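You operate a simulated robot arm through the tools that you are given. There is no shell and no other tool. Be economical: measure what you need, move in short steps, check, and stop when the job is done.

You run a simulated two-armed robot. Do the job below in one go: nothing can be reset, and whatever is moved stays where it is left.

JOB
Brush the hot plate, then put the blue mould on it, set HEAT to 50 and switch on.
Fine: carry the mould with both hands; the brush goes back; switch on last. What is to be rubbed or washed off counts as gone when no trace of it is left.
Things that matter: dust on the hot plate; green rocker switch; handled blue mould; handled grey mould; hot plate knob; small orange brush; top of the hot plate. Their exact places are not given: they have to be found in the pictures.

Only the result counts: the job must be done as asked and must still hold three seconds after the hand-in. Knocking over, shifting, dropping, spilling or breaking anything else fails it.

ROBOT AND FRAMES
Two 7-joint arms with two-finger parallel grippers on one trunk, on a base that drives. Base frame: it is fixed to the floor where the robot stands at the start and does not move with it; the origin is under the middle of the robot, x ahead of it, y to its left, z up. Units: m, rad, N and s.
The left shoulder is at the start at [0.05, 0.158, 1.133], the right one opposite. With the tool pointing down near the work surface each hand reaches from about 0.1 to 0.66 m from the robot's upright axis, wherever it stands, measured 20 degrees to its own side. Places, roughly: dust on the hot plate [0.7, -0.3, 0.8]; green rocker switch [0.5, -0.5, 0.8]; handled blue mould, handled grey mould [-1.5, 0.25, 0.75]; hot plate knob [0.5, -0.3, 0.8]; top of the hot plate [0.7, -0.3, 0.8]. Payload 3.91 kg a hand.
The tool frame of a hand sits at the grasp point between the pads (the TCP): z along the fingers, y along the line on which they close. The tips reach 0.03 m beyond it. The gripper opens to 0.11 m. The fingers are 0.02 m wide and 0.01 m thick; the gripper's body (0.048 by 0.112 m) begins 0.055 m behind the TCP.
Orientation is told as [roll, pitch, yaw] about the base's x, y, z axes, in that order, counted from this pose: with the fingers straight down and closing along the base's y, the tool's x points along the base's -x, its y along +y and its z along -z.

CONTROLS
- The arms move only by the tool play_rows. It takes "left_motion", "right_motion" or both (then of equal length, played together; a hand with none holds still); each is a list of rows, each a list of 7 numbers: the shift along the base's x, y, z in m, then the turn, a rotation vector about the base's x, y, z in rad, then the opening, from 0 (shut) to 1 (fully open). In form: [[x, y, z, wx, wy, wz, jaw], ...]. A call has 1 to 12 rows; each row shifts and turns the commanded pose from where the row before left it. A row lasts 0.2 s, in which the tool goes at most 0.05 m and 0.15 rad; a call with a longer step from one row to the next is refused whole, and so is a gripper value outside its range. Where a pose cannot be reached the arm comes as near as it can. A force on the tool above 40 N (or 10 N above the force at the start of the call, whichever is more), or a blocked arm, ends the call early, and 0.2 s more pass. The fingers move at their own pace (about 0.153 m/s each) and stop on an object; they squeeze with about 41 N. The grip force told is the motor's: it shows also when the fingers shut on nothing. Time passes only in rows, and 0.2 s behind the last, so rows that do not move let the fingers close. The reply holds the time, the measured pose of the TCP, the force on the tool along the base axes, the opening and the grip force, in the units named above and with some noise, with the torque about the TCP (base axes, N m) and any sound that the robot's microphone picked up.
- Cameras (640 x 400 px; columns grow to the right, rows downward): "scene" is now at [0.1204, -0.0356, 1.2727]; the picture's right is [-0.42, -0.91, 0.00], its down [-0.51, 0.23, -0.83] and it looks along [0.75, -0.35, -0.56] (base axes); focal length 277 px, centre (320, 200). "left" rides on the left gripper at [0.073, -0.017, -0.103] in its tool frame; the picture's right is [0.23, 0.97, 0.00], its down [-0.76, 0.18, -0.62] and it looks along [-0.61, 0.14, 0.78] (tool axes); focal length 222 px, centre (320, 200). "right" rides on the right gripper at [0.072, 0.017, -0.103] in its tool frame; the picture's right is [-0.23, 0.97, 0.00], its down [-0.76, -0.18, -0.62] and it looks along [-0.61, -0.14, 0.78] (tool axes); focal length 222 px, centre (320, 200).
- camera(camera): a new picture of that camera. It takes no simulated time.
- move_column(by): slides the trunk up (or, below 0, down) by that many m; the arms and the scene camera ride with it, the base frame stays. It gives what a move gives, with no picture.
- steer(legs): drives the robot by 1 to 6 legs, each [ahead, turn to the left] in m and rad, along the robot's own axes; the way and the turn of a leg run together, so that a leg with both is an arc; at most 1.5 m and 3.142 rad a leg. The arms and the cameras ride along, it lands a little off, and it stops where it bumps. It gives what a move gives.
- head_to(pan, tilt): turns the head with the scene camera to pan (to the left, within 1.396 rad either way) and tilt (down, from -0.506 to 1.204), counted from straight ahead of the robot. It gives what a move gives.
- point_at(camera, pixels): there is no depth. For up to 12 entries [column, row, z] of the newest picture of that camera ("zoom" is the newest enlarged one), the place [x, y] in the base frame at which the ray of that pixel passes the height z, good to about 0.002 m. It takes no simulated time.
- enlarge(camera, box): a new picture of the part [left, top, right, bottom] of that camera's present view, enlarged. It takes no simulated time.
- job_done(): hands the job in; it is judged then, once.

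Work in short steps. Measure before you move; look again where a grasp or a placing could have gone wrong, and mend it. You have 80 turns and 62 pictures in all, those below and enlarged ones among them. Open the grippers and draw the arms clear of the work before you hand the job in, unless the task says otherwise; then end with one line.

The tools are called as name(argument=value, ...) on one line, values as JSON. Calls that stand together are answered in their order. play_rows: Moves the arms, as the interface text tells. Its arguments: {"type":"object","properties":{"left_motion":{"type":"array"},"right_motion":{"type":"array"}},"required":[]} The other tools are called the same way: move_column (by) slides the trunk up or down; steer (legs) drives the base; head_to (pan, tilt) turns the head that bears the scene camera; camera (camera) takes a picture; point_at (camera, pixels) gives the place at which the rays of pixels pass given heights; enlarge (camera, box) takes an enlarged picture of a part of a camera's view; job_done () hands the job in.

At the start:

```text
t: 0.0
left_eef_pos: [0.4012, -0.0461, 1.0773]
left_ee_rot: [-0.001, -0.001, 0.001]
left_force: [0.4, 0.0, -0.1]
left_torque: [-0.04, -0.01, 0.01]
left_gripper_width: 0.11
left_grasp_force: 0.0
right_eef_pos: [0.4234, -0.2584, 1.0111]
right_ee_rot: [0.001, 0.001, 2.124]
right_force: [1.0, 0.1, -0.1]
right_torque: [-0.01, 0.0, 0.0]
right_gripper_width: 0.1098
right_grasp_force: 0.1
trunk travel left (down, up): [-0.375, 0.107]
robot x, y, heading: [-0.0017, 0.0007, 0.003]
head pan, tilt: [-0.433, 0.59]
```

scene: 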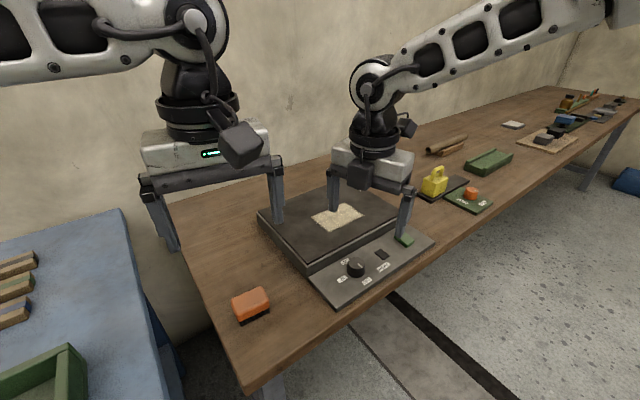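
right: 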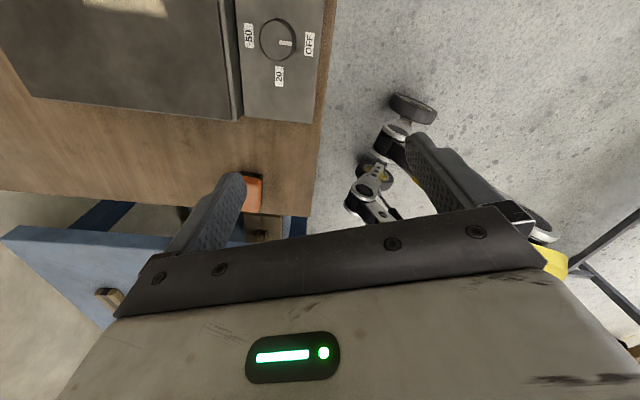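
left: 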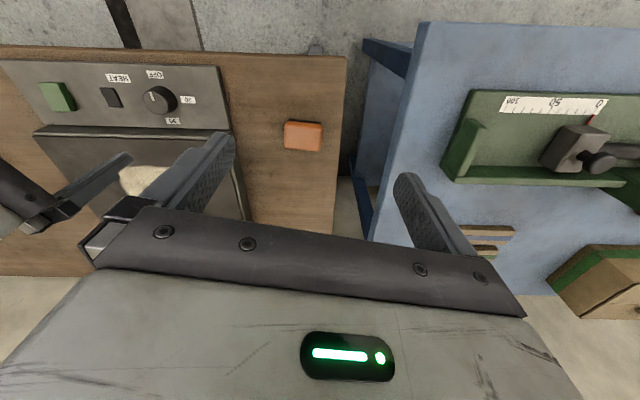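

The scene shows the brush near (250,303), the hot plate with dust at (338,217), the knob at (356,268) and a green switch at (404,238). I enlarge and measure.

enlarge(camera="scene", box=[200, 170, 460, 332])

point_at(camera="scene", pixels=[[250, 303, 0.77], [240, 322, 0.75], [270, 311, 0.75], [338, 217, 0.8], [356, 268, 0.79], [404, 238, 0.79], [258, 213, 0.8], [310, 268, 0.8], [404, 215, 0.8], [330, 187, 0.8], [245, 387, 0.75], [170, 203, 0.75]])

enlarge(camera="left", box=[0, 40, 360, 265])

point_at(camera="left", pixels=[[303, 136, 0.78], [284, 150, 0.75], [321, 152, 0.75], [284, 122, 0.78], [322, 123, 0.78], [155, 100, 0.79], [57, 97, 0.79], [37, 130, 0.8], [230, 130, 0.8]])

```text
2.46 times, centred on (330, 251) of scene
```

zoom: 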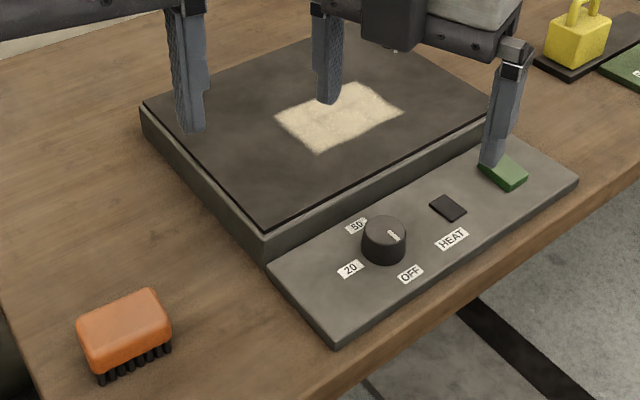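

```text
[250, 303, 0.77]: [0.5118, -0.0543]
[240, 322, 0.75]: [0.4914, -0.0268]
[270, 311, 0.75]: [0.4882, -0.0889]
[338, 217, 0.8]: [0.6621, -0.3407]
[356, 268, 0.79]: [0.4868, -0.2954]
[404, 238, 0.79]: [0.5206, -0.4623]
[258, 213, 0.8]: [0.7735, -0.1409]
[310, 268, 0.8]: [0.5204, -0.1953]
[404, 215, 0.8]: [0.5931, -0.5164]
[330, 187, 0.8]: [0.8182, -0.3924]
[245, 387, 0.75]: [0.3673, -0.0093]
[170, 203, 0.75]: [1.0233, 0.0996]
```

```text
1.78 times, centred on (180, 152) of left
```

zoom: 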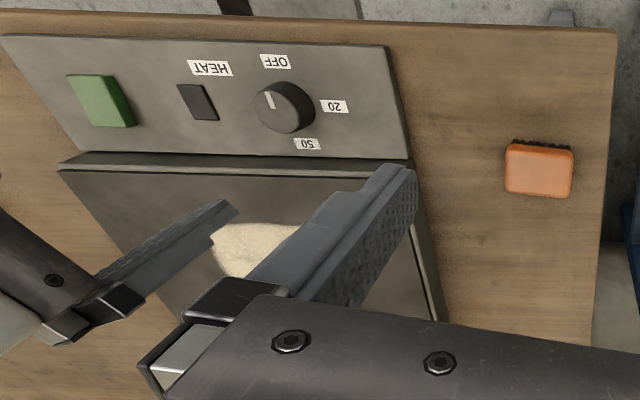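

```text
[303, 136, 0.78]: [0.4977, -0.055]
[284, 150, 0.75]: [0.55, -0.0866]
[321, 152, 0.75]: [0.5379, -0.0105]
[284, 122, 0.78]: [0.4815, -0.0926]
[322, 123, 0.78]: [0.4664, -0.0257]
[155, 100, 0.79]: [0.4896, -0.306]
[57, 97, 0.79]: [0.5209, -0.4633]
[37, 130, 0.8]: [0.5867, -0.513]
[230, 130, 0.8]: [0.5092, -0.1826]
```

I triangulate the brush top, knob and plate edges from both views.

point_at(camera="zoom", pixels=[[508, 147, 0.8], [573, 150, 0.8], [571, 197, 0.8], [505, 191, 0.8], [540, 172, 0.78], [540, 172, 0.8], [540, 172, 0.82], [285, 107, 0.8], [285, 107, 0.82], [60, 171, 0.81], [409, 160, 0.81], [100, 100, 0.8]])

point_at(camera="scene", pixels=[[231, 303, 0.8], [261, 288, 0.8], [269, 300, 0.8], [238, 319, 0.8], [249, 301, 0.78], [249, 301, 0.8], [249, 301, 0.82], [356, 262, 0.8], [356, 262, 0.82], [307, 264, 0.81], [404, 215, 0.81]])

```text
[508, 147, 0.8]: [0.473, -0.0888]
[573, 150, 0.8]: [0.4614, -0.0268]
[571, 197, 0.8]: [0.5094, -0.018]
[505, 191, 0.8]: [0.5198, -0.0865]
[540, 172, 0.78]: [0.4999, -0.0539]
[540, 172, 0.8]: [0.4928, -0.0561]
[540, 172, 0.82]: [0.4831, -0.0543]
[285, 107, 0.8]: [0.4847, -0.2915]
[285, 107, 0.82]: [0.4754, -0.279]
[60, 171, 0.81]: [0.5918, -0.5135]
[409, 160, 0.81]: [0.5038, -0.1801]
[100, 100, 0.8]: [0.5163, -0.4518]
```

```text
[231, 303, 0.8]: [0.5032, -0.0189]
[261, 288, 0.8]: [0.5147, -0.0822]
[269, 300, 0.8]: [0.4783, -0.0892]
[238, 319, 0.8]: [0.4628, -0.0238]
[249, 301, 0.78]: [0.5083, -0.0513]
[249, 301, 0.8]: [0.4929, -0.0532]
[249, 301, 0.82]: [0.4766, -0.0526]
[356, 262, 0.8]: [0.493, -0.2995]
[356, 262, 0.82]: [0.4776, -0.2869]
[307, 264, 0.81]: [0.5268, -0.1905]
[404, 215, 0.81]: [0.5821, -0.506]
```

Brush top is at about (0.491,-0.054,0.80), yawed ~0.15. The dust is ~0.74 m off, so I need to drive ahead; I check the base extents and table edge in the right picture.

point_at(camera="right", pixels=[[375, 172, 0.08], [412, 108, 0.08], [325, 60, 0.75], [310, 215, 0.75], [310, 120, 0.78], [365, 210, 0.1]])

head_to(pan=-0.3, tilt=1.1)

camera(camera="scene")

```text
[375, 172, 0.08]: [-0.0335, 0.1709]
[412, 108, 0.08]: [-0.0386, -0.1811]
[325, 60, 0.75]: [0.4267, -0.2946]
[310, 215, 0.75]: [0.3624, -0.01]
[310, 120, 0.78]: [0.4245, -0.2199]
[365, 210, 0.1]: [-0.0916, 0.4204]
```

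```text
t: 0.9
left_eef_pos: [0.4013, -0.0457, 1.0779]
left_ee_rot: [0.001, 0.002, 0.002]
left_force: [0.1, 0.3, 0.6]
left_torque: [0.0, -0.03, 0.01]
left_gripper_width: 0.1098
left_grasp_force: 0.1
right_eef_pos: [0.4239, -0.2596, 1.0099]
right_ee_rot: [0.003, 0.003, 2.122]
right_force: [-0.5, 0.6, 0.5]
right_torque: [-0.01, -0.01, 0.01]
right_gripper_width: 0.1101
right_grasp_force: 0.0
trunk travel left (down, up): [-0.375, 0.107]
robot x, y, heading: [0.0028, -0.0034, -0.001]
head pan, tilt: [-0.3, 1.1]
```

```text
56 pictures are left
```

scene: 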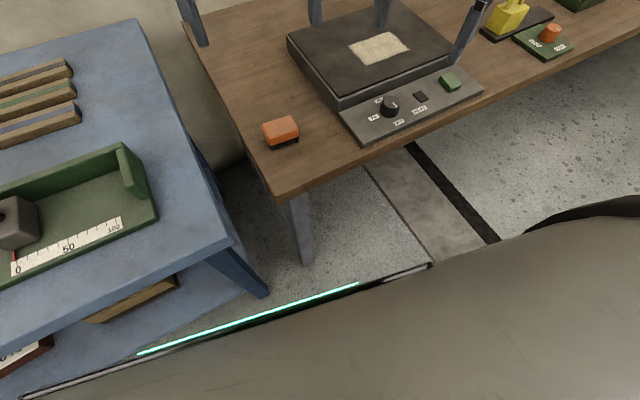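

I measure how near the base front edge (255,315) is to the blue bench's corner (265,295), and the table leg.

point_at(camera="scene", pixels=[[140, 353, 0.3], [357, 284, 0.3], [430, 265, 0.3], [140, 353, 0.7], [430, 265, 0.7], [265, 295, 0.0], [305, 262, 0.0], [236, 245, 0.8], [282, 195, 0.75], [364, 146, 0.77]])

```text
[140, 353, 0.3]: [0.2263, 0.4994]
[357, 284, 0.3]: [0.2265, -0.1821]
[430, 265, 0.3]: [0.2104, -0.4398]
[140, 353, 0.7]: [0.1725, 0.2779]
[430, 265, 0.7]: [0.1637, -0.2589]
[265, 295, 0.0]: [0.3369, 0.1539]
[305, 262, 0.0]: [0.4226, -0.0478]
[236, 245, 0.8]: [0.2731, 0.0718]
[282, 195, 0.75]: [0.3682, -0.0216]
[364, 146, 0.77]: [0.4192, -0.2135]
```

The base front is ~0.2 m ahead of the axis and the blue bench's corner is close, so I'll stand square in front of the hot plate: target about (0.17,-0.46), heading 0.25.

steer(legs=[[-0.1, 0], [0, -1.57], [0.5, 0], [0, 1.82], [0.15, 0]])

head_to(pan=0.0, tilt=1.0)

camera(camera="scene")

```text
t: 13.7
left_eef_pos: [0.463, -0.404, 1.0775]
left_ee_rot: [-0.001, -0.002, 0.254]
left_force: [-0.1, 0.5, -0.1]
left_torque: [-0.03, 0.0, 0.0]
left_gripper_width: 0.1099
left_grasp_force: 0.0
right_eef_pos: [0.5363, -0.6056, 1.0091]
right_ee_rot: [0.002, 0.003, 2.373]
right_force: [-0.2, -0.5, -0.6]
right_torque: [-0.03, 0.04, 0.03]
right_gripper_width: 0.11
right_grasp_force: 0.0
trunk travel left (down, up): [-0.375, 0.107]
robot x, y, heading: [0.0633, -0.4594, 0.253]
head pan, tilt: [-0.3, 1.1]
```

```text
t: 14.5
left_eef_pos: [0.461, -0.4039, 1.0773]
left_ee_rot: [0.0, 0.001, 0.254]
left_force: [0.4, -0.1, -1.2]
left_torque: [-0.01, 0.04, 0.01]
left_gripper_width: 0.1102
left_grasp_force: 0.0
right_eef_pos: [0.536, -0.6048, 1.0092]
right_ee_rot: [0.001, 0.004, 2.374]
right_force: [0.2, 0.1, 0.7]
right_torque: [-0.03, 0.02, -0.01]
right_gripper_width: 0.1101
right_grasp_force: 0.0
trunk travel left (down, up): [-0.375, 0.107]
robot x, y, heading: [0.0643, -0.4617, 0.251]
head pan, tilt: [0.0, 1.0]
```

```text
55 pictures are left
```

scene: 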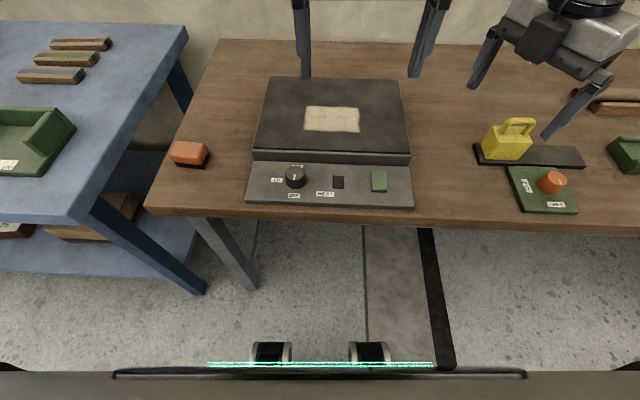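

Square in front now with clear room ahead; I drive 0.1 m closer and look again for measuring.

steer(legs=[[0.1, 0]])

camera(camera="scene")

enlarge(camera="scene", box=[140, 60, 460, 260])

```text
t: 15.6
left_eef_pos: [0.5577, -0.3797, 1.0778]
left_ee_rot: [0.0, 0.0, 0.254]
left_force: [-0.1, 0.1, -1.0]
left_torque: [-0.02, -0.01, -0.01]
left_gripper_width: 0.11
left_grasp_force: 0.0
right_eef_pos: [0.6323, -0.5803, 1.0106]
right_ee_rot: [0.002, 0.002, 2.375]
right_force: [0.0, 0.1, 0.6]
right_torque: [0.0, 0.04, 0.02]
right_gripper_width: 0.1103
right_grasp_force: 0.0
trunk travel left (down, up): [-0.375, 0.107]
robot x, y, heading: [0.159, -0.4344, 0.249]
head pan, tilt: [0.0, 1.0]
```

```text
54 pictures are left
```

scene: 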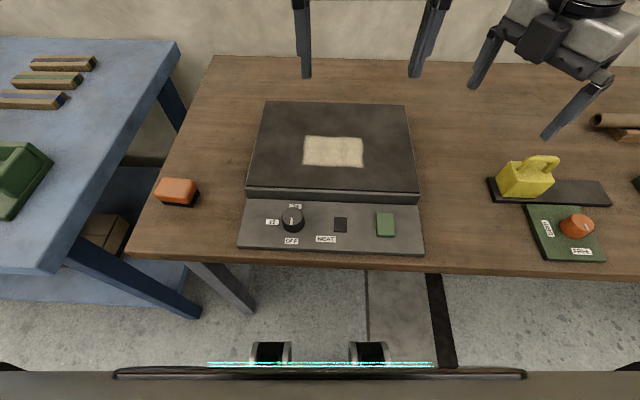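

```text
2.00 times, centred on (300, 160) of scene
```

zoom: 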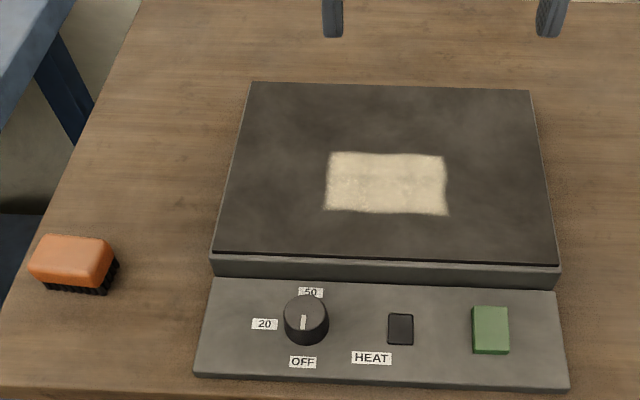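

I measure brush top, dust corners, plate corners, knob and labels, and switch in this enlarged view.

point_at(camera="zoom", pixels=[[42, 236, 0.8], [109, 242, 0.8], [101, 284, 0.795], [30, 269, 0.795], [328, 151, 0.82], [445, 156, 0.82], [448, 215, 0.82], [324, 210, 0.82], [212, 253, 0.82], [557, 263, 0.82], [529, 90, 0.82], [251, 82, 0.82]])

point_at(camera="zoom", pixels=[[306, 315, 0.8], [306, 340, 0.78], [311, 292, 0.78], [265, 323, 0.78], [302, 362, 0.78], [490, 330, 0.79], [473, 307, 0.79], [508, 352, 0.79], [195, 375, 0.77], [568, 387, 0.77]])

enlarge(camera="left", box=[0, 0, 640, 400])

```text
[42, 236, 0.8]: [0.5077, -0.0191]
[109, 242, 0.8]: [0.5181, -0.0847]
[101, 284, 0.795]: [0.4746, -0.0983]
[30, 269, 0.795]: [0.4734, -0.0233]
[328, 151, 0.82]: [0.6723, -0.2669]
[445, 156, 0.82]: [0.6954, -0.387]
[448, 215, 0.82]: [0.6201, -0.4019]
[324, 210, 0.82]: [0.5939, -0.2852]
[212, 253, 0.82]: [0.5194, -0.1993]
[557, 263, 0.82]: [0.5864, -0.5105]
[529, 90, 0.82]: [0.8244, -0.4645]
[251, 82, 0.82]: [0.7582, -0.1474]
```

```text
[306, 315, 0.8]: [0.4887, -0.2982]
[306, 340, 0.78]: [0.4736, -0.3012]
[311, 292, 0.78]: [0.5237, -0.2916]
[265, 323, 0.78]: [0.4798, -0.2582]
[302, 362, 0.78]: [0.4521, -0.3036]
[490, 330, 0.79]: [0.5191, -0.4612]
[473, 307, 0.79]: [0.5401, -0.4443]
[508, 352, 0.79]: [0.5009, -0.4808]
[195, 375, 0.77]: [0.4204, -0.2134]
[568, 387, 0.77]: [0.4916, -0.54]
```

```text
1.00 times, centred on (320, 200) of left (not enlarged: the box is as wide or as high as the picture)
```

zoom: 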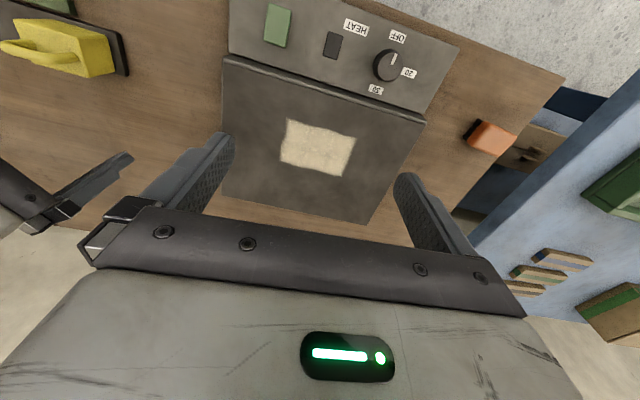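

Triangulate heights: plate corners, dust and knob top from this left picture.

point_at(camera="left", pixels=[[222, 63, 0.82], [424, 121, 0.82], [425, 118, 0.81], [368, 222, 0.82], [284, 118, 0.82], [356, 138, 0.82], [345, 178, 0.82], [280, 164, 0.82], [390, 63, 0.8], [390, 63, 0.81], [492, 135, 0.8], [280, 24, 0.79]])

point_at(camera="left", pixels=[[222, 63, 0.8], [424, 121, 0.8], [368, 222, 0.8], [284, 118, 0.8], [356, 138, 0.8], [345, 178, 0.8], [280, 164, 0.8]])

point_at(camera="scene", pixels=[[246, 187, 0.8], [418, 191, 0.8], [405, 105, 0.8], [304, 135, 0.8], [363, 138, 0.8], [364, 167, 0.8], [302, 165, 0.8]])

```text
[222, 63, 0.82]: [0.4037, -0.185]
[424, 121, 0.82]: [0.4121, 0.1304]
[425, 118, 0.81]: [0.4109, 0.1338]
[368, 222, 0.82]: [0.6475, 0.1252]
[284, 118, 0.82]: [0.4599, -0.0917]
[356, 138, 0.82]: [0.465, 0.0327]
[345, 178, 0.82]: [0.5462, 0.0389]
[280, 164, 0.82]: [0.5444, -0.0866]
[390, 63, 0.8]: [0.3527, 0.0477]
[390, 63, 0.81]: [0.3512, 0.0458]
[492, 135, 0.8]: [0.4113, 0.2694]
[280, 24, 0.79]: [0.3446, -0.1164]
```

```text
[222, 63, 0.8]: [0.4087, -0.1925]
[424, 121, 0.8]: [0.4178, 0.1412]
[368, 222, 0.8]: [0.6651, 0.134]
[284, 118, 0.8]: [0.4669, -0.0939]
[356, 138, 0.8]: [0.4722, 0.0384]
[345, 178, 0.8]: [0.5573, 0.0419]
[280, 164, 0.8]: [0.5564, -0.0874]
```

```text
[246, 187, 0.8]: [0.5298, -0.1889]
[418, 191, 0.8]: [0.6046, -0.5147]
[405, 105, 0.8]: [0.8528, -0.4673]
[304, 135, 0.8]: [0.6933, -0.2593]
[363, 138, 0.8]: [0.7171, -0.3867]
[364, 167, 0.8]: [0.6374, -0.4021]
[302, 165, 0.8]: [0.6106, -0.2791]
```

The left readings used the older left picture; redo through the "zoom" picture.

point_at(camera="zoom", pixels=[[222, 63, 0.82], [424, 121, 0.82], [368, 222, 0.82], [222, 63, 0.8], [424, 121, 0.8], [368, 222, 0.8], [284, 118, 0.8], [356, 138, 0.8], [345, 178, 0.8], [280, 164, 0.8], [390, 63, 0.8], [492, 135, 0.8]])

```text
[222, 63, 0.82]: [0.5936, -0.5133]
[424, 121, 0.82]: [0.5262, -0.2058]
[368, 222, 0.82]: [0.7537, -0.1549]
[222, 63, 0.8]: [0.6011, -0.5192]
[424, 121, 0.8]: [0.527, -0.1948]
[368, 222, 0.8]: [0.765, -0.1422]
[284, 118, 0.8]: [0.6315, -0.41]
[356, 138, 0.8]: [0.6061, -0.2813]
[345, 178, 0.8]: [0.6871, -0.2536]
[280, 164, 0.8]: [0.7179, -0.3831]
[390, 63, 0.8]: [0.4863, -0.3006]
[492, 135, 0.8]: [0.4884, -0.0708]
```

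Plate top z≈0.803, dust centre ≈(0.661,-0.332), brush centre ≈(0.493,-0.056), top 0.80. I move the left hand above the brush, turn it -0.1 rad, and look.

play_rows(left_motion=[[-0.008, 0.0405, -0.012, 0, 0, -0.0125, 1], [-0.008, 0.0405, -0.012, 0, 0, -0.0125, 1], [-0.008, 0.0405, -0.012, 0, 0, -0.0125, 1], [-0.008, 0.0405, -0.012, 0, 0, -0.0125, 1], [-0.008, 0.0405, -0.012, 0, 0, -0.0125, 1], [-0.008, 0.0405, -0.012, 0, 0, -0.0125, 1], [-0.008, 0.0405, -0.012, 0, 0, -0.0125, 1], [-0.009, 0.0405, -0.012, 0, 0, -0.0125, 1], [0, 0, 0, 0, 0, 0, 1]])

camera(camera="left")

```text
t: 17.6
left_eef_pos: [0.4912, -0.0554, 0.9836]
left_ee_rot: [0.0, -0.001, 0.152]
left_force: [-0.7, 0.0, 0.8]
left_torque: [-0.02, 0.01, -0.01]
left_gripper_width: 0.1098
left_grasp_force: 0.0
right_eef_pos: [0.631, -0.5809, 1.0117]
right_ee_rot: [0.003, 0.005, 2.373]
right_force: [0.2, -0.3, -0.3]
right_torque: [-0.03, 0.04, 0.03]
right_gripper_width: 0.11
right_grasp_force: 0.0
trunk travel left (down, up): [-0.375, 0.107]
robot x, y, heading: [0.1548, -0.4362, 0.251]
head pan, tilt: [0.0, 1.0]
```

```text
51 pictures are left
```

left: 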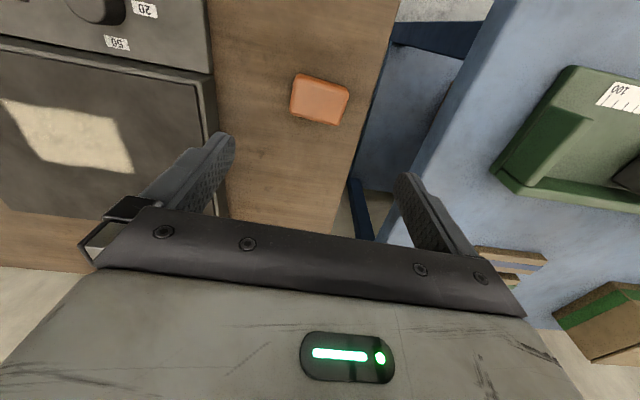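

The brush shows clearly at (294,75),(349,88),(339,124),(291,110); I measure it for centre and yaw.

point_at(camera="left", pixels=[[295, 75, 0.8], [349, 88, 0.8], [338, 125, 0.8], [290, 111, 0.8], [322, 98, 0.8]])

```text
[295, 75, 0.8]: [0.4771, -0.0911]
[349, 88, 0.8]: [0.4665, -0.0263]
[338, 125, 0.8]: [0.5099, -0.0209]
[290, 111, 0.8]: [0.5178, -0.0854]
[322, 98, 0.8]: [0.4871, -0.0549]
```

Centre (0.493,-0.056), yaw 0.15 fits the hand. I go down to TCP z≈0.798 and close.

play_rows(left_motion=[[0.001, 0, -0.04, 0, 0, 0, 1], [0.001, 0, -0.04, 0, 0, 0, 1], [0, 0, -0.04, 0, 0, 0, 1], [0, 0, -0.035, 0, 0, 0, 1], [0, 0, -0.02, 0, 0, 0, 1], [0, 0, -0.01, 0, 0, 0, 1], [0, 0, 0, 0, 0, 0, 0.4], [0, 0, 0, 0, 0, 0, 0], [0, 0, 0, 0, 0, 0, 0], [0, 0, 0, 0, 0, 0, 0]])

enlarge(camera="scene", box=[120, 100, 280, 250])

```text
t: 19.8
left_eef_pos: [0.4928, -0.055, 0.7992]
left_ee_rot: [-0.001, -0.002, 0.151]
left_force: [-0.2, -0.8, -1.2]
left_torque: [-0.02, 0.0, -0.03]
left_gripper_width: 0.0676
left_grasp_force: 41.6
right_eef_pos: [0.6319, -0.5798, 1.0102]
right_ee_rot: [0.003, 0.004, 2.375]
right_force: [-0.7, -0.1, 0.5]
right_torque: [-0.05, 0.0, 0.03]
right_gripper_width: 0.1101
right_grasp_force: 0.1
trunk travel left (down, up): [-0.375, 0.107]
robot x, y, heading: [0.1553, -0.4347, 0.256]
head pan, tilt: [0.0, 1.0]
```

```text
2.67 times, centred on (200, 175) of scene
```

zoom: 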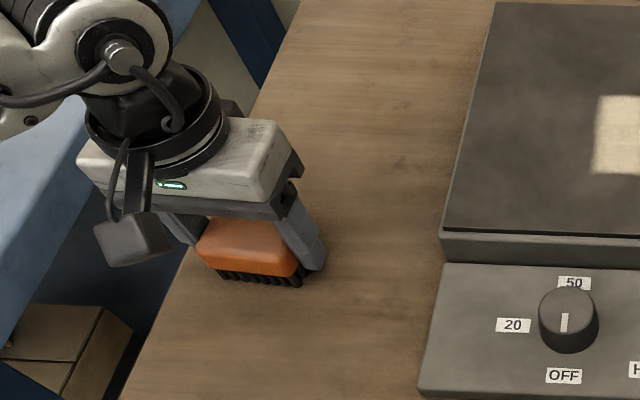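

Brush is held (width 0.068, 41 N). I lift it and carry it over the dust's near-left corner, to about 1 cm above contact.

play_rows(left_motion=[[0, 0, 0.045, 0, 0, 0, 0], [0, 0, 0.045, 0, 0, 0, 0], [0, 0, 0.04, 0, 0, 0, 0], [0.0203, -0.0378, 0, 0, 0, 0.0135, 0], [0.0203, -0.0378, 0, 0, 0, 0.0135, 0], [0.0203, -0.0378, 0, 0, 0, 0.0135, 0], [0.0203, -0.0378, 0, 0, 0, 0.0135, 0], [0.0203, -0.0378, 0, 0, 0, 0.0135, 0], [0.0205, -0.038, 0, 0, 0, 0.0135, 0], [0, 0, -0.035, 0, 0, 0, 0], [0, 0, -0.028, 0, 0, 0, 0], [0, 0, 0, 0, 0, 0, 0]])

enlarge(camera="scene", box=[220, 80, 440, 220])

```text
t: 22.4
left_eef_pos: [0.6153, -0.2819, 0.8651]
left_ee_rot: [0.0, 0.001, 0.234]
left_force: [0.8, -0.7, -1.1]
left_torque: [-0.02, -0.01, -0.01]
left_gripper_width: 0.0676
left_grasp_force: 41.4
right_eef_pos: [0.6313, -0.5812, 1.01]
right_ee_rot: [0.003, 0.004, 2.374]
right_force: [-0.7, -0.2, -0.6]
right_torque: [0.02, -0.02, -0.01]
right_gripper_width: 0.1103
right_grasp_force: 0.0
trunk travel left (down, up): [-0.375, 0.107]
robot x, y, heading: [0.1562, -0.4351, 0.251]
head pan, tilt: [0.0, 1.0]
```

```text
2.86 times, centred on (330, 150) of scene
```

zoom: 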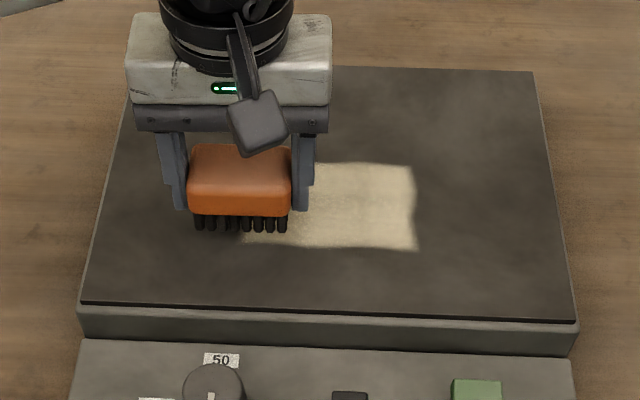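

I lower gently in small steps until a contact force shows.

play_rows(left_motion=[[0, 0, -0.005, 0, 0, 0, 0], [0, 0, -0.004, 0, 0, 0, 0], [0, 0, -0.003, 0, 0, 0, 0], [0, 0, 0, 0, 0, 0, 0]])

```text
t: 23.4
left_eef_pos: [0.6154, -0.2818, 0.8519]
left_ee_rot: [0.001, 0.002, 0.234]
left_force: [-0.3, -0.1, -0.9]
left_torque: [0.01, 0.03, -0.03]
left_gripper_width: 0.0674
left_grasp_force: 40.0
right_eef_pos: [0.6309, -0.5816, 1.0106]
right_ee_rot: [0.001, 0.003, 2.374]
right_force: [0.6, -0.3, 0.1]
right_torque: [-0.01, 0.01, -0.01]
right_gripper_width: 0.11
right_grasp_force: 0.0
trunk travel left (down, up): [-0.375, 0.107]
robot x, y, heading: [0.1543, -0.4333, 0.253]
head pan, tilt: [0.0, 1.0]
```

No contact yet at 0.852; a bit further down in 2 mm steps.

play_rows(left_motion=[[0, 0, -0.002, 0, 0, 0, 0], [0, 0, -0.002, 0, 0, 0, 0], [0, 0, 0, 0, 0, 0, 0]])

```text
t: 24.2
left_eef_pos: [0.6151, -0.2838, 0.8487]
left_ee_rot: [-0.001, 0.001, 0.232]
left_force: [-1.1, 0.4, -1.7]
left_torque: [0.0, 0.02, 0.02]
left_gripper_width: 0.0675
left_grasp_force: 40.6
right_eef_pos: [0.6314, -0.5821, 1.0117]
right_ee_rot: [0.002, 0.003, 2.374]
right_force: [-0.7, -0.3, 0.5]
right_torque: [0.01, 0.02, 0.0]
right_gripper_width: 0.1102
right_grasp_force: 0.1
trunk travel left (down, up): [-0.375, 0.107]
robot x, y, heading: [0.1543, -0.4341, 0.248]
head pan, tilt: [0.0, 1.0]
```

play_rows(left_motion=[[0, 0, -0.002, 0, 0, 0, 0], [0, 0, -0.002, 0, 0, 0, 0], [0, 0, 0, 0, 0, 0, 0]])

enlarge(camera="scene", box=[220, 80, 440, 220])

```text
t: 25.0
left_eef_pos: [0.615, -0.2826, 0.848]
left_ee_rot: [-0.004, -0.006, 0.232]
left_force: [-1.6, 3.8, 22.4]
left_torque: [0.24, 0.43, -0.08]
left_gripper_width: 0.0671
left_grasp_force: 40.8
right_eef_pos: [0.6304, -0.5806, 1.0124]
right_ee_rot: [-0.001, 0.002, 2.374]
right_force: [0.9, -1.3, -0.2]
right_torque: [-0.01, -0.03, -0.02]
right_gripper_width: 0.1101
right_grasp_force: 0.0
trunk travel left (down, up): [-0.375, 0.107]
robot x, y, heading: [0.1583, -0.4373, 0.251]
head pan, tilt: [0.0, 1.0]
```

```text
2.86 times, centred on (330, 150) of scene
```

zoom: 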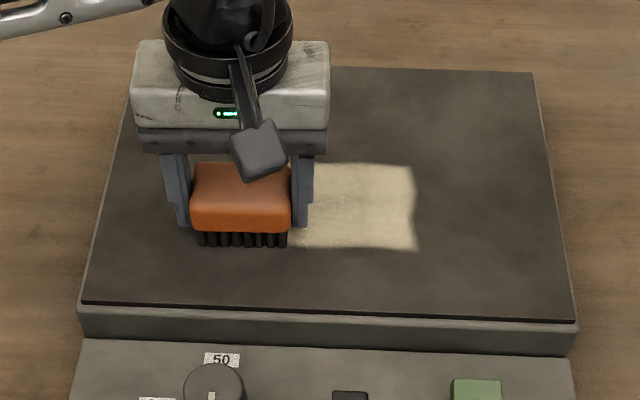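

Contact at 0.848 (22 N). I ease off 1 mm and stroke lane 1 to the right, step over, and lane 2 back.

play_rows(left_motion=[[0.00575, -0.0243, 0.001, 0, 0, 0, 0], [0.00575, -0.0243, 0, 0, 0, 0, 0], [0.00575, -0.0243, 0, 0, 0, 0, 0], [0.00575, -0.0243, 0, 0, 0, 0, 0], [0.00575, -0.0243, 0, 0, 0, 0, 0], [0.0224, 0.0053, 0, 0, 0, 0, 0], [-0.00575, 0.0243, 0, 0, 0, 0, 0], [-0.00575, 0.0243, 0, 0, 0, 0, 0], [-0.00575, 0.0243, 0, 0, 0, 0, 0], [-0.00575, 0.0243, 0, 0, 0, 0, 0], [-0.00575, 0.0243, 0, 0, 0, 0, 0]])

enlarge(camera="scene", box=[220, 80, 440, 220])

```text
t: 27.4
left_eef_pos: [0.6366, -0.2768, 0.8468]
left_ee_rot: [-0.002, -0.003, 0.234]
left_force: [1.3, -3.6, 20.4]
left_torque: [-0.36, -0.09, 0.01]
left_gripper_width: 0.0672
left_grasp_force: 41.2
right_eef_pos: [0.6289, -0.5813, 1.0106]
right_ee_rot: [-0.001, 0.004, 2.374]
right_force: [0.2, 0.1, 0.1]
right_torque: [0.03, -0.02, 0.03]
right_gripper_width: 0.1098
right_grasp_force: 0.1
trunk travel left (down, up): [-0.375, 0.107]
robot x, y, heading: [0.1581, -0.438, 0.255]
head pan, tilt: [0.0, 1.0]
```

```text
2.86 times, centred on (330, 150) of scene
```

zoom: 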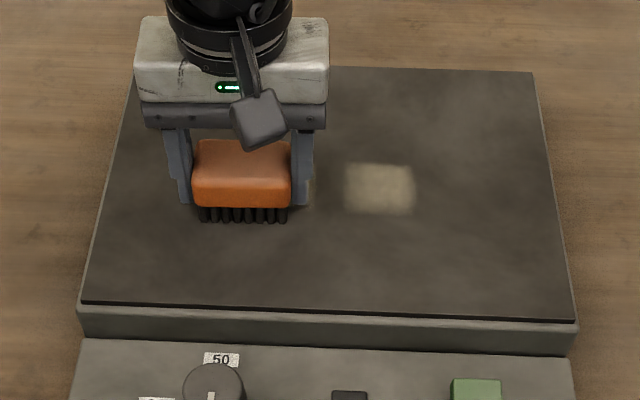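

Dust is going well. I step over and stroke lanes 3 and 4.

play_rows(left_motion=[[0.0224, 0.0053, 0, 0, 0, 0, 0], [0.00575, -0.0243, 0, 0, 0, 0, 0], [0.00575, -0.0243, 0, 0, 0, 0, 0], [0.00575, -0.0243, 0, 0, 0, 0, 0], [0.00575, -0.0243, 0, 0, 0, 0, 0], [0.00575, -0.0243, 0, 0, 0, 0, 0], [0.0224, 0.0053, 0, 0, 0, 0, 0], [-0.00575, 0.0243, 0, 0, 0, 0, 0], [-0.00575, 0.0243, 0, 0, 0, 0, 0], [-0.00575, 0.0243, 0, 0, 0, 0, 0], [-0.00575, 0.0243, 0, 0, 0, 0, 0], [-0.00575, 0.0243, 0, 0, 0, 0, 0]])

play_rows(left_motion=[[0.00575, -0.0243, 0, 0, 0, 0, 0], [0.00575, -0.0243, 0, 0, 0, 0, 0], [0.00575, -0.0243, 0, 0, 0, 0, 0], [0.00575, -0.0243, 0, 0, 0, 0, 0], [0.00575, -0.0243, 0, 0, 0, 0, 0], [-0.0224, -0.0053, 0, 0, 0, 0, 0], [-0.00575, 0.0243, 0, 0, 0, 0, 0], [-0.00575, 0.0243, 0, 0, 0, 0, 0], [-0.00575, 0.0243, 0, 0, 0, 0, 0], [-0.00575, 0.0243, 0, 0, 0, 0, 0], [-0.00575, 0.0243, 0, 0, 0, 0, 0], [-0.0224, -0.0053, 0, 0, 0, 0, 0]])

play_rows(left_motion=[[0.00575, -0.0243, 0, 0, 0, 0, 0], [0.00575, -0.0243, 0, 0, 0, 0, 0], [0.00575, -0.0243, 0, 0, 0, 0, 0], [0.00575, -0.0243, 0, 0, 0, 0, 0], [0.00575, -0.0243, 0, 0, 0, 0, 0], [-0.0224, -0.0053, 0, 0, 0, 0, 0], [-0.00575, 0.0243, 0, 0, 0, 0, 0], [-0.00575, 0.0243, 0, 0, 0, 0, 0], [-0.00575, 0.0243, 0, 0, 0, 0, 0], [-0.00575, 0.0243, 0, 0, 0, 0, 0], [-0.00575, 0.0243, 0, 0, 0, 0, 0], [-0.0045, 0.0195, 0.04, 0, 0, 0, 0]])

play_rows(left_motion=[[0, 0.03, 0.035, 0, 0, 0, 0], [-0.02, 0.035, 0.01, 0, 0, 0, 0], [-0.02, 0.035, 0, 0, 0, 0, 0], [0, 0, 0, 0, 0, 0, 0]])

enlarge(camera="scene", box=[220, 80, 440, 220])

```text
t: 30.0
left_eef_pos: [0.6669, -0.2683, 0.8467]
left_ee_rot: [-0.003, -0.003, 0.233]
left_force: [1.2, -2.3, 20.1]
left_torque: [-0.23, -0.01, 0.04]
left_gripper_width: 0.0674
left_grasp_force: 40.9
left hand out of reach, approached as far as the arm can: row 7
right_eef_pos: [0.6299, -0.5812, 1.0112]
right_ee_rot: [-0.001, 0.003, 2.374]
right_force: [-0.1, -0.5, 0.0]
right_torque: [0.0, 0.05, -0.03]
right_gripper_width: 0.1098
right_grasp_force: 0.0
trunk travel left (down, up): [-0.375, 0.107]
robot x, y, heading: [0.1585, -0.4362, 0.255]
head pan, tilt: [0.0, 1.0]
```

```text
t: 32.6
left_eef_pos: [0.6222, -0.2764, 0.8462]
left_ee_rot: [0.0, -0.004, 0.234]
left_force: [4.0, 2.5, 16.4]
left_torque: [0.02, 0.0, -0.08]
left_gripper_width: 0.0674
left_grasp_force: 41.6
right_eef_pos: [0.6305, -0.5804, 1.0113]
right_ee_rot: [0.001, 0.003, 2.375]
right_force: [0.2, -0.5, 0.0]
right_torque: [0.0, 0.01, 0.0]
right_gripper_width: 0.11
right_grasp_force: 0.0
trunk travel left (down, up): [-0.375, 0.107]
robot x, y, heading: [0.1549, -0.4355, 0.252]
head pan, tilt: [0.0, 1.0]
```

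```text
t: 35.2
left_eef_pos: [0.5942, -0.2649, 0.8854]
left_ee_rot: [0.003, 0.002, 0.233]
left_force: [0.4, 0.1, -0.9]
left_torque: [-0.01, 0.03, -0.02]
left_gripper_width: 0.0675
left_grasp_force: 41.3
right_eef_pos: [0.6297, -0.5813, 1.0108]
right_ee_rot: [-0.001, 0.004, 2.374]
right_force: [0.5, 0.1, 0.0]
right_torque: [0.04, -0.01, 0.02]
right_gripper_width: 0.11
right_grasp_force: 0.1
trunk travel left (down, up): [-0.375, 0.107]
robot x, y, heading: [0.1562, -0.4339, 0.253]
head pan, tilt: [0.0, 1.0]
```

```text
t: 36.2
left_eef_pos: [0.556, -0.1649, 0.9317]
left_ee_rot: [0.0, 0.0, 0.233]
left_force: [0.0, -0.4, -1.8]
left_torque: [-0.01, -0.04, -0.04]
left_gripper_width: 0.0674
left_grasp_force: 41.0
right_eef_pos: [0.6321, -0.5816, 1.0092]
right_ee_rot: [0.002, 0.002, 2.374]
right_force: [0.7, 0.1, -0.4]
right_torque: [-0.04, 0.02, 0.01]
right_gripper_width: 0.1097
right_grasp_force: 0.1
trunk travel left (down, up): [-0.375, 0.107]
robot x, y, heading: [0.156, -0.4328, 0.251]
head pan, tilt: [0.0, 1.0]
```

```text
2.86 times, centred on (330, 150) of scene
```

zoom: 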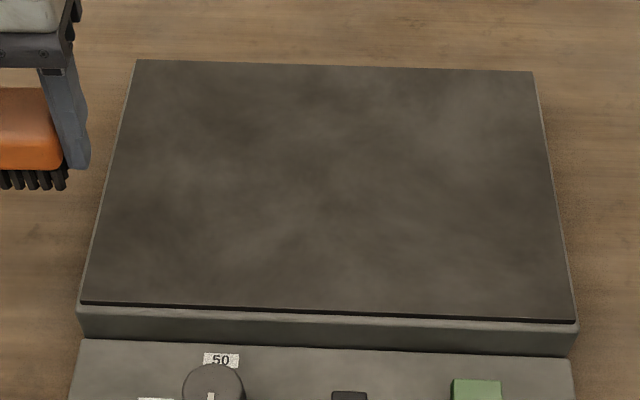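

The plate looks clean; I check the far area closer and carry the brush back over its place.

enlarge(camera="scene", box=[290, 105, 390, 175])

play_rows(left_motion=[[-0.0212, 0.0366, 0, 0, 0, -0.0275, 0], [-0.021, 0.0366, 0, 0, 0, -0.0275, 0], [-0.021, 0.0366, 0, 0, 0, -0.0275, 0], [0, 0, -0.04, 0, 0, 0, 0], [0, 0, -0.04, 0, 0, 0, 0], [0, 0, -0.03, 0, 0, 0, 0], [0, 0, -0.012, 0, 0, 0, 0], [0, 0, -0.005, 0, 0, 0, 0], [0, 0, 0, 0, 0, 0, 0]])

```text
5.71 times, centred on (340, 140) of scene
```

zoom: 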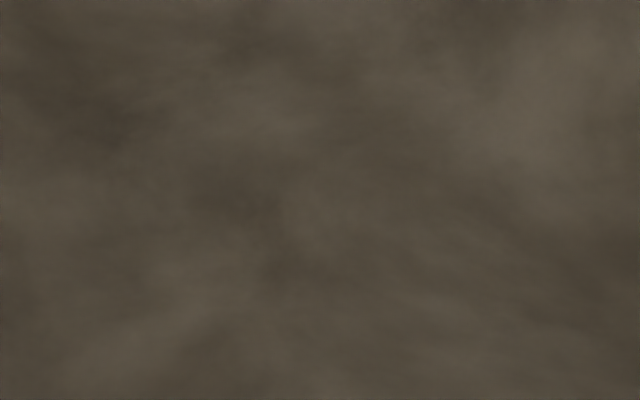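

```text
t: 38.2
left_eef_pos: [0.4939, -0.054, 0.8035]
left_ee_rot: [-0.001, 0.0, 0.151]
left_force: [-0.6, 0.1, -1.0]
left_torque: [0.02, -0.01, 0.05]
left_gripper_width: 0.0672
left_grasp_force: 41.0
right_eef_pos: [0.6308, -0.5811, 1.0113]
right_ee_rot: [0.002, 0.004, 2.372]
right_force: [0.4, 0.2, 0.3]
right_torque: [0.01, 0.01, -0.04]
right_gripper_width: 0.1099
right_grasp_force: 0.1
trunk travel left (down, up): [-0.375, 0.107]
robot x, y, heading: [0.157, -0.4349, 0.252]
head pan, tilt: [0.0, 1.0]
```

No dust left. I set the brush down at z≈0.799, release and lift.

play_rows(left_motion=[[-0.001, -0.001, -0.003, 0, 0, 0, 0], [0, 0, -0.001, 0, 0, 0, 0], [0, 0, 0, 0, 0, 0, 0.8], [0, 0, 0, 0, 0, 0, 1], [0, 0, 0.03, 0, 0, 0, 1], [0, 0, 0.045, 0, 0, 0, 1], [0, 0, 0.05, 0, 0, 0, 1], [0, 0, 0.05, 0, 0, 0, 1], [0, 0, 0.05, 0, 0, 0, 1], [0, 0, 0.05, 0, 0, 0, 1]])

camera(camera="scene")

```text
t: 40.4
left_eef_pos: [0.4909, -0.0574, 1.0732]
left_ee_rot: [-0.001, -0.001, 0.15]
left_force: [0.2, 1.0, 0.4]
left_torque: [0.01, 0.03, 0.01]
left_gripper_width: 0.1102
left_grasp_force: 0.0
right_eef_pos: [0.631, -0.5815, 1.0114]
right_ee_rot: [0.001, 0.004, 2.375]
right_force: [0.4, -0.3, -1.0]
right_torque: [-0.02, 0.03, 0.01]
right_gripper_width: 0.1099
right_grasp_force: 0.1
trunk travel left (down, up): [-0.375, 0.107]
robot x, y, heading: [0.1543, -0.4314, 0.255]
head pan, tilt: [0.0, 1.0]
```

```text
44 pictures are left
```

scene: 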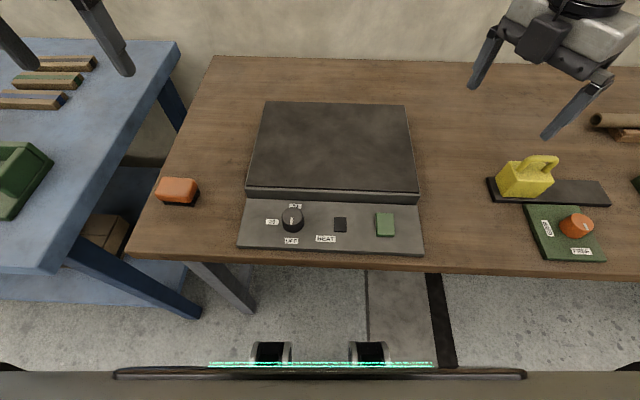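

Brush back in place. I back away and turn left partway to look for the moulds.

steer(legs=[[-0.4, 0]])

head_to(pan=1.39, tilt=0.5)

camera(camera="scene")

```text
t: 42.9
left_eef_pos: [0.106, -0.1542, 1.0736]
left_ee_rot: [0.001, -0.001, 0.149]
left_force: [0.9, 0.8, 0.4]
left_torque: [0.04, 0.0, 0.01]
left_gripper_width: 0.1103
left_grasp_force: 0.0
right_eef_pos: [0.2453, -0.6802, 1.0113]
right_ee_rot: [0.0, 0.003, 2.372]
right_force: [0.1, -0.2, -0.9]
right_torque: [0.02, -0.03, 0.01]
right_gripper_width: 0.11
right_grasp_force: 0.0
trunk travel left (down, up): [-0.375, 0.107]
robot x, y, heading: [-0.2257, -0.5313, 0.252]
head pan, tilt: [0.0, 1.0]
```

```text
t: 44.4
left_eef_pos: [0.1069, -0.1553, 1.0732]
left_ee_rot: [0.001, -0.001, 0.149]
left_force: [0.3, 0.8, 0.0]
left_torque: [-0.01, -0.03, 0.0]
left_gripper_width: 0.1101
left_grasp_force: 0.0
right_eef_pos: [0.2459, -0.6816, 1.0109]
right_ee_rot: [0.002, 0.004, 2.373]
right_force: [0.4, 0.0, 1.0]
right_torque: [0.02, -0.02, 0.02]
right_gripper_width: 0.1101
right_grasp_force: 0.1
trunk travel left (down, up): [-0.375, 0.107]
robot x, y, heading: [-0.2262, -0.5344, 0.252]
head pan, tilt: [1.389, 0.499]
```

```text
43 pictures are left
```

scene: 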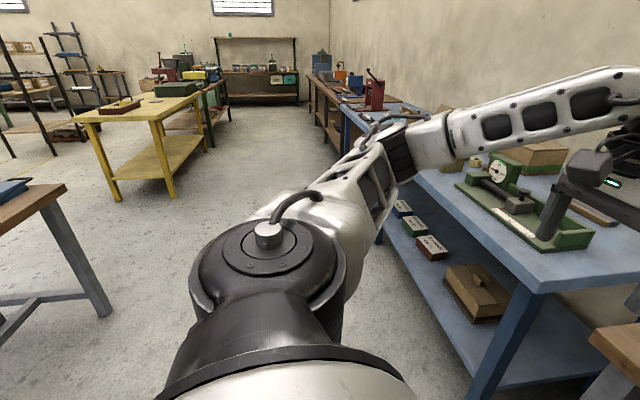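

A table with a blue object appears at far left (14,185). I turn left about 1.3 rad and look at it.

steer(legs=[[-0.1, 0], [0, 1.5]])

head_to(pan=0.9, tilt=0.5)

camera(camera="scene")

```text
t: 49.2
left_eef_pos: [-0.6782, -0.1975, 1.0747]
left_ee_rot: [0.0, 0.0, 1.648]
left_force: [-0.5, -0.2, 0.4]
left_torque: [-0.05, -0.04, -0.01]
left_gripper_width: 0.1102
left_grasp_force: 0.0
right_eef_pos: [-0.1428, -0.0957, 1.01]
right_ee_rot: [0.0, 0.004, -2.412]
right_force: [-0.6, -0.1, -0.3]
right_torque: [-0.01, 0.02, 0.01]
right_gripper_width: 0.1101
right_grasp_force: 0.1
trunk travel left (down, up): [-0.375, 0.107]
robot x, y, heading: [-0.3268, -0.5542, 1.742]
head pan, tilt: [1.389, 0.499]
```

```text
t: 50.2
left_eef_pos: [-0.6774, -0.1966, 1.0725]
left_ee_rot: [0.0, -0.001, 1.648]
left_force: [0.0, -0.3, -0.2]
left_torque: [-0.05, 0.0, 0.01]
left_gripper_width: 0.1099
left_grasp_force: 0.1
right_eef_pos: [-0.1451, -0.097, 1.0109]
right_ee_rot: [0.001, 0.003, -2.413]
right_force: [-0.1, -0.3, -0.2]
right_torque: [0.02, -0.02, 0.01]
right_gripper_width: 0.1101
right_grasp_force: 0.2
trunk travel left (down, up): [-0.375, 0.107]
robot x, y, heading: [-0.3249, -0.5607, 1.743]
head pan, tilt: [0.901, 0.499]
```

```text
42 pictures are left
```

scene: 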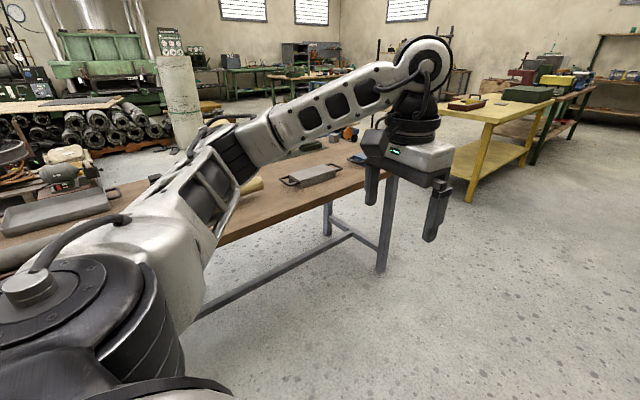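

The mould table lies to the left. I turn left another ~1.1 rad to face it.

steer(legs=[[0, 1.1]])

head_to(pan=0.0, tilt=0.6)

camera(camera="scene")

```text
t: 53.3
left_eef_pos: [-0.8077, -0.7006, 1.0729]
left_ee_rot: [0.0, -0.002, 2.729]
left_force: [0.1, -0.1, 0.4]
left_torque: [0.02, 0.03, 0.03]
left_gripper_width: 0.1099
left_grasp_force: 0.1
right_eef_pos: [-0.6472, -0.1827, 1.0109]
right_ee_rot: [-0.002, 0.003, -1.33]
right_force: [0.6, 0.5, -0.7]
right_torque: [0.02, 0.01, 0.01]
right_gripper_width: 0.1099
right_grasp_force: 0.1
trunk travel left (down, up): [-0.375, 0.107]
robot x, y, heading: [-0.3219, -0.5572, 2.834]
head pan, tilt: [0.901, 0.499]
```

```text
t: 54.5
left_eef_pos: [-0.8073, -0.7014, 1.0732]
left_ee_rot: [0.0, -0.001, 2.73]
left_force: [0.4, 0.1, -0.2]
left_torque: [-0.01, -0.05, -0.02]
left_gripper_width: 0.1102
left_grasp_force: 0.0
right_eef_pos: [-0.6472, -0.1816, 1.0108]
right_ee_rot: [0.0, 0.002, -1.33]
right_force: [0.2, -0.3, -0.1]
right_torque: [-0.01, 0.0, 0.02]
right_gripper_width: 0.1098
right_grasp_force: 0.1
trunk travel left (down, up): [-0.375, 0.107]
robot x, y, heading: [-0.3215, -0.5568, 2.825]
head pan, tilt: [0.0, 0.6]
```

```text
41 pictures are left
```

scene: 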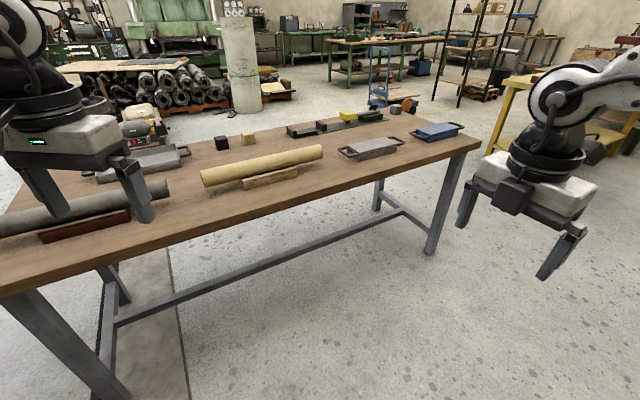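

The blue mould is at (437,131), the grey one at (370,147). I locate them and the table edge.

point_at(camera="scene", pixels=[[437, 131, 0.77], [412, 136, 0.77], [462, 126, 0.77], [370, 147, 0.77], [481, 142, 0.75], [391, 114, 0.75], [0, 290, 0.75], [300, 208, 0.75], [338, 152, 0.77], [403, 141, 0.77]])

enlarge(camera="scene", box=[270, 80, 500, 220])

```text
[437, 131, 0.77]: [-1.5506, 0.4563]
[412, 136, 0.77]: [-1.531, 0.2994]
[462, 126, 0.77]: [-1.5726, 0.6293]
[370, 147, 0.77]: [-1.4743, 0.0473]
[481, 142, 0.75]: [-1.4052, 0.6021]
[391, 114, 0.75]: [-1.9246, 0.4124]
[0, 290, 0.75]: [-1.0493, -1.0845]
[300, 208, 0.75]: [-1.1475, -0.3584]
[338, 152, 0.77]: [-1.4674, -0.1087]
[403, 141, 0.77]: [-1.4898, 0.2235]
```

```text
2.78 times, centred on (385, 150) of scene
```

zoom: 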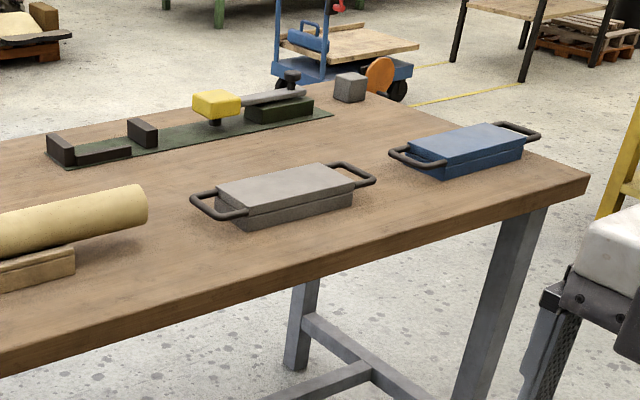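

Table edge normal faces heading ≈3.3–3.4; the mould's long axis is nearly parallel to the edge. I drive to about 0.7 m in front of the blue mould.

steer(legs=[[0, -0.813], [1.26, 0], [0, 1.318]])

head_to(pan=0.0, tilt=0.9)

camera(camera="scene")

```text
t: 66.2
left_eef_pos: [-1.2366, 0.2038, 1.072]
left_ee_rot: [0.0, -0.002, -3.03]
left_force: [-0.3, 1.1, 0.0]
left_torque: [0.03, -0.01, 0.0]
left_gripper_width: 0.11
left_grasp_force: 0.0
right_eef_pos: [-1.356, 0.7351, 1.0112]
right_ee_rot: [0.0, 0.002, -0.809]
right_force: [0.6, -0.3, 0.6]
right_torque: [-0.01, 0.01, 0.01]
right_gripper_width: 0.1102
right_grasp_force: 0.0
trunk travel left (down, up): [-0.375, 0.107]
robot x, y, heading: [-0.8897, 0.5746, -2.937]
head pan, tilt: [0.0, 0.6]
```

```text
t: 67.0
left_eef_pos: [-1.2351, 0.2037, 1.0732]
left_ee_rot: [-0.001, -0.002, -3.031]
left_force: [0.5, -0.2, 0.4]
left_torque: [0.01, -0.01, 0.02]
left_gripper_width: 0.11
left_grasp_force: 0.1
right_eef_pos: [-1.3546, 0.7352, 1.011]
right_ee_rot: [0.001, 0.004, -0.809]
right_force: [-0.2, 0.4, 0.1]
right_torque: [0.02, -0.03, 0.03]
right_gripper_width: 0.11
right_grasp_force: 0.0
trunk travel left (down, up): [-0.375, 0.107]
robot x, y, heading: [-0.8846, 0.5691, -2.931]
head pan, tilt: [0.0, 0.901]
```

```text
39 pictures are left
```

scene: 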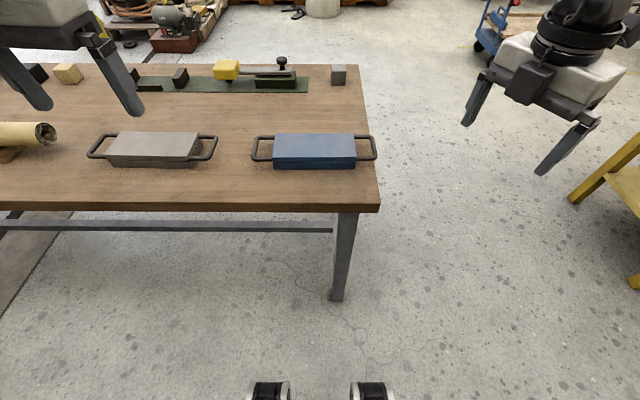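

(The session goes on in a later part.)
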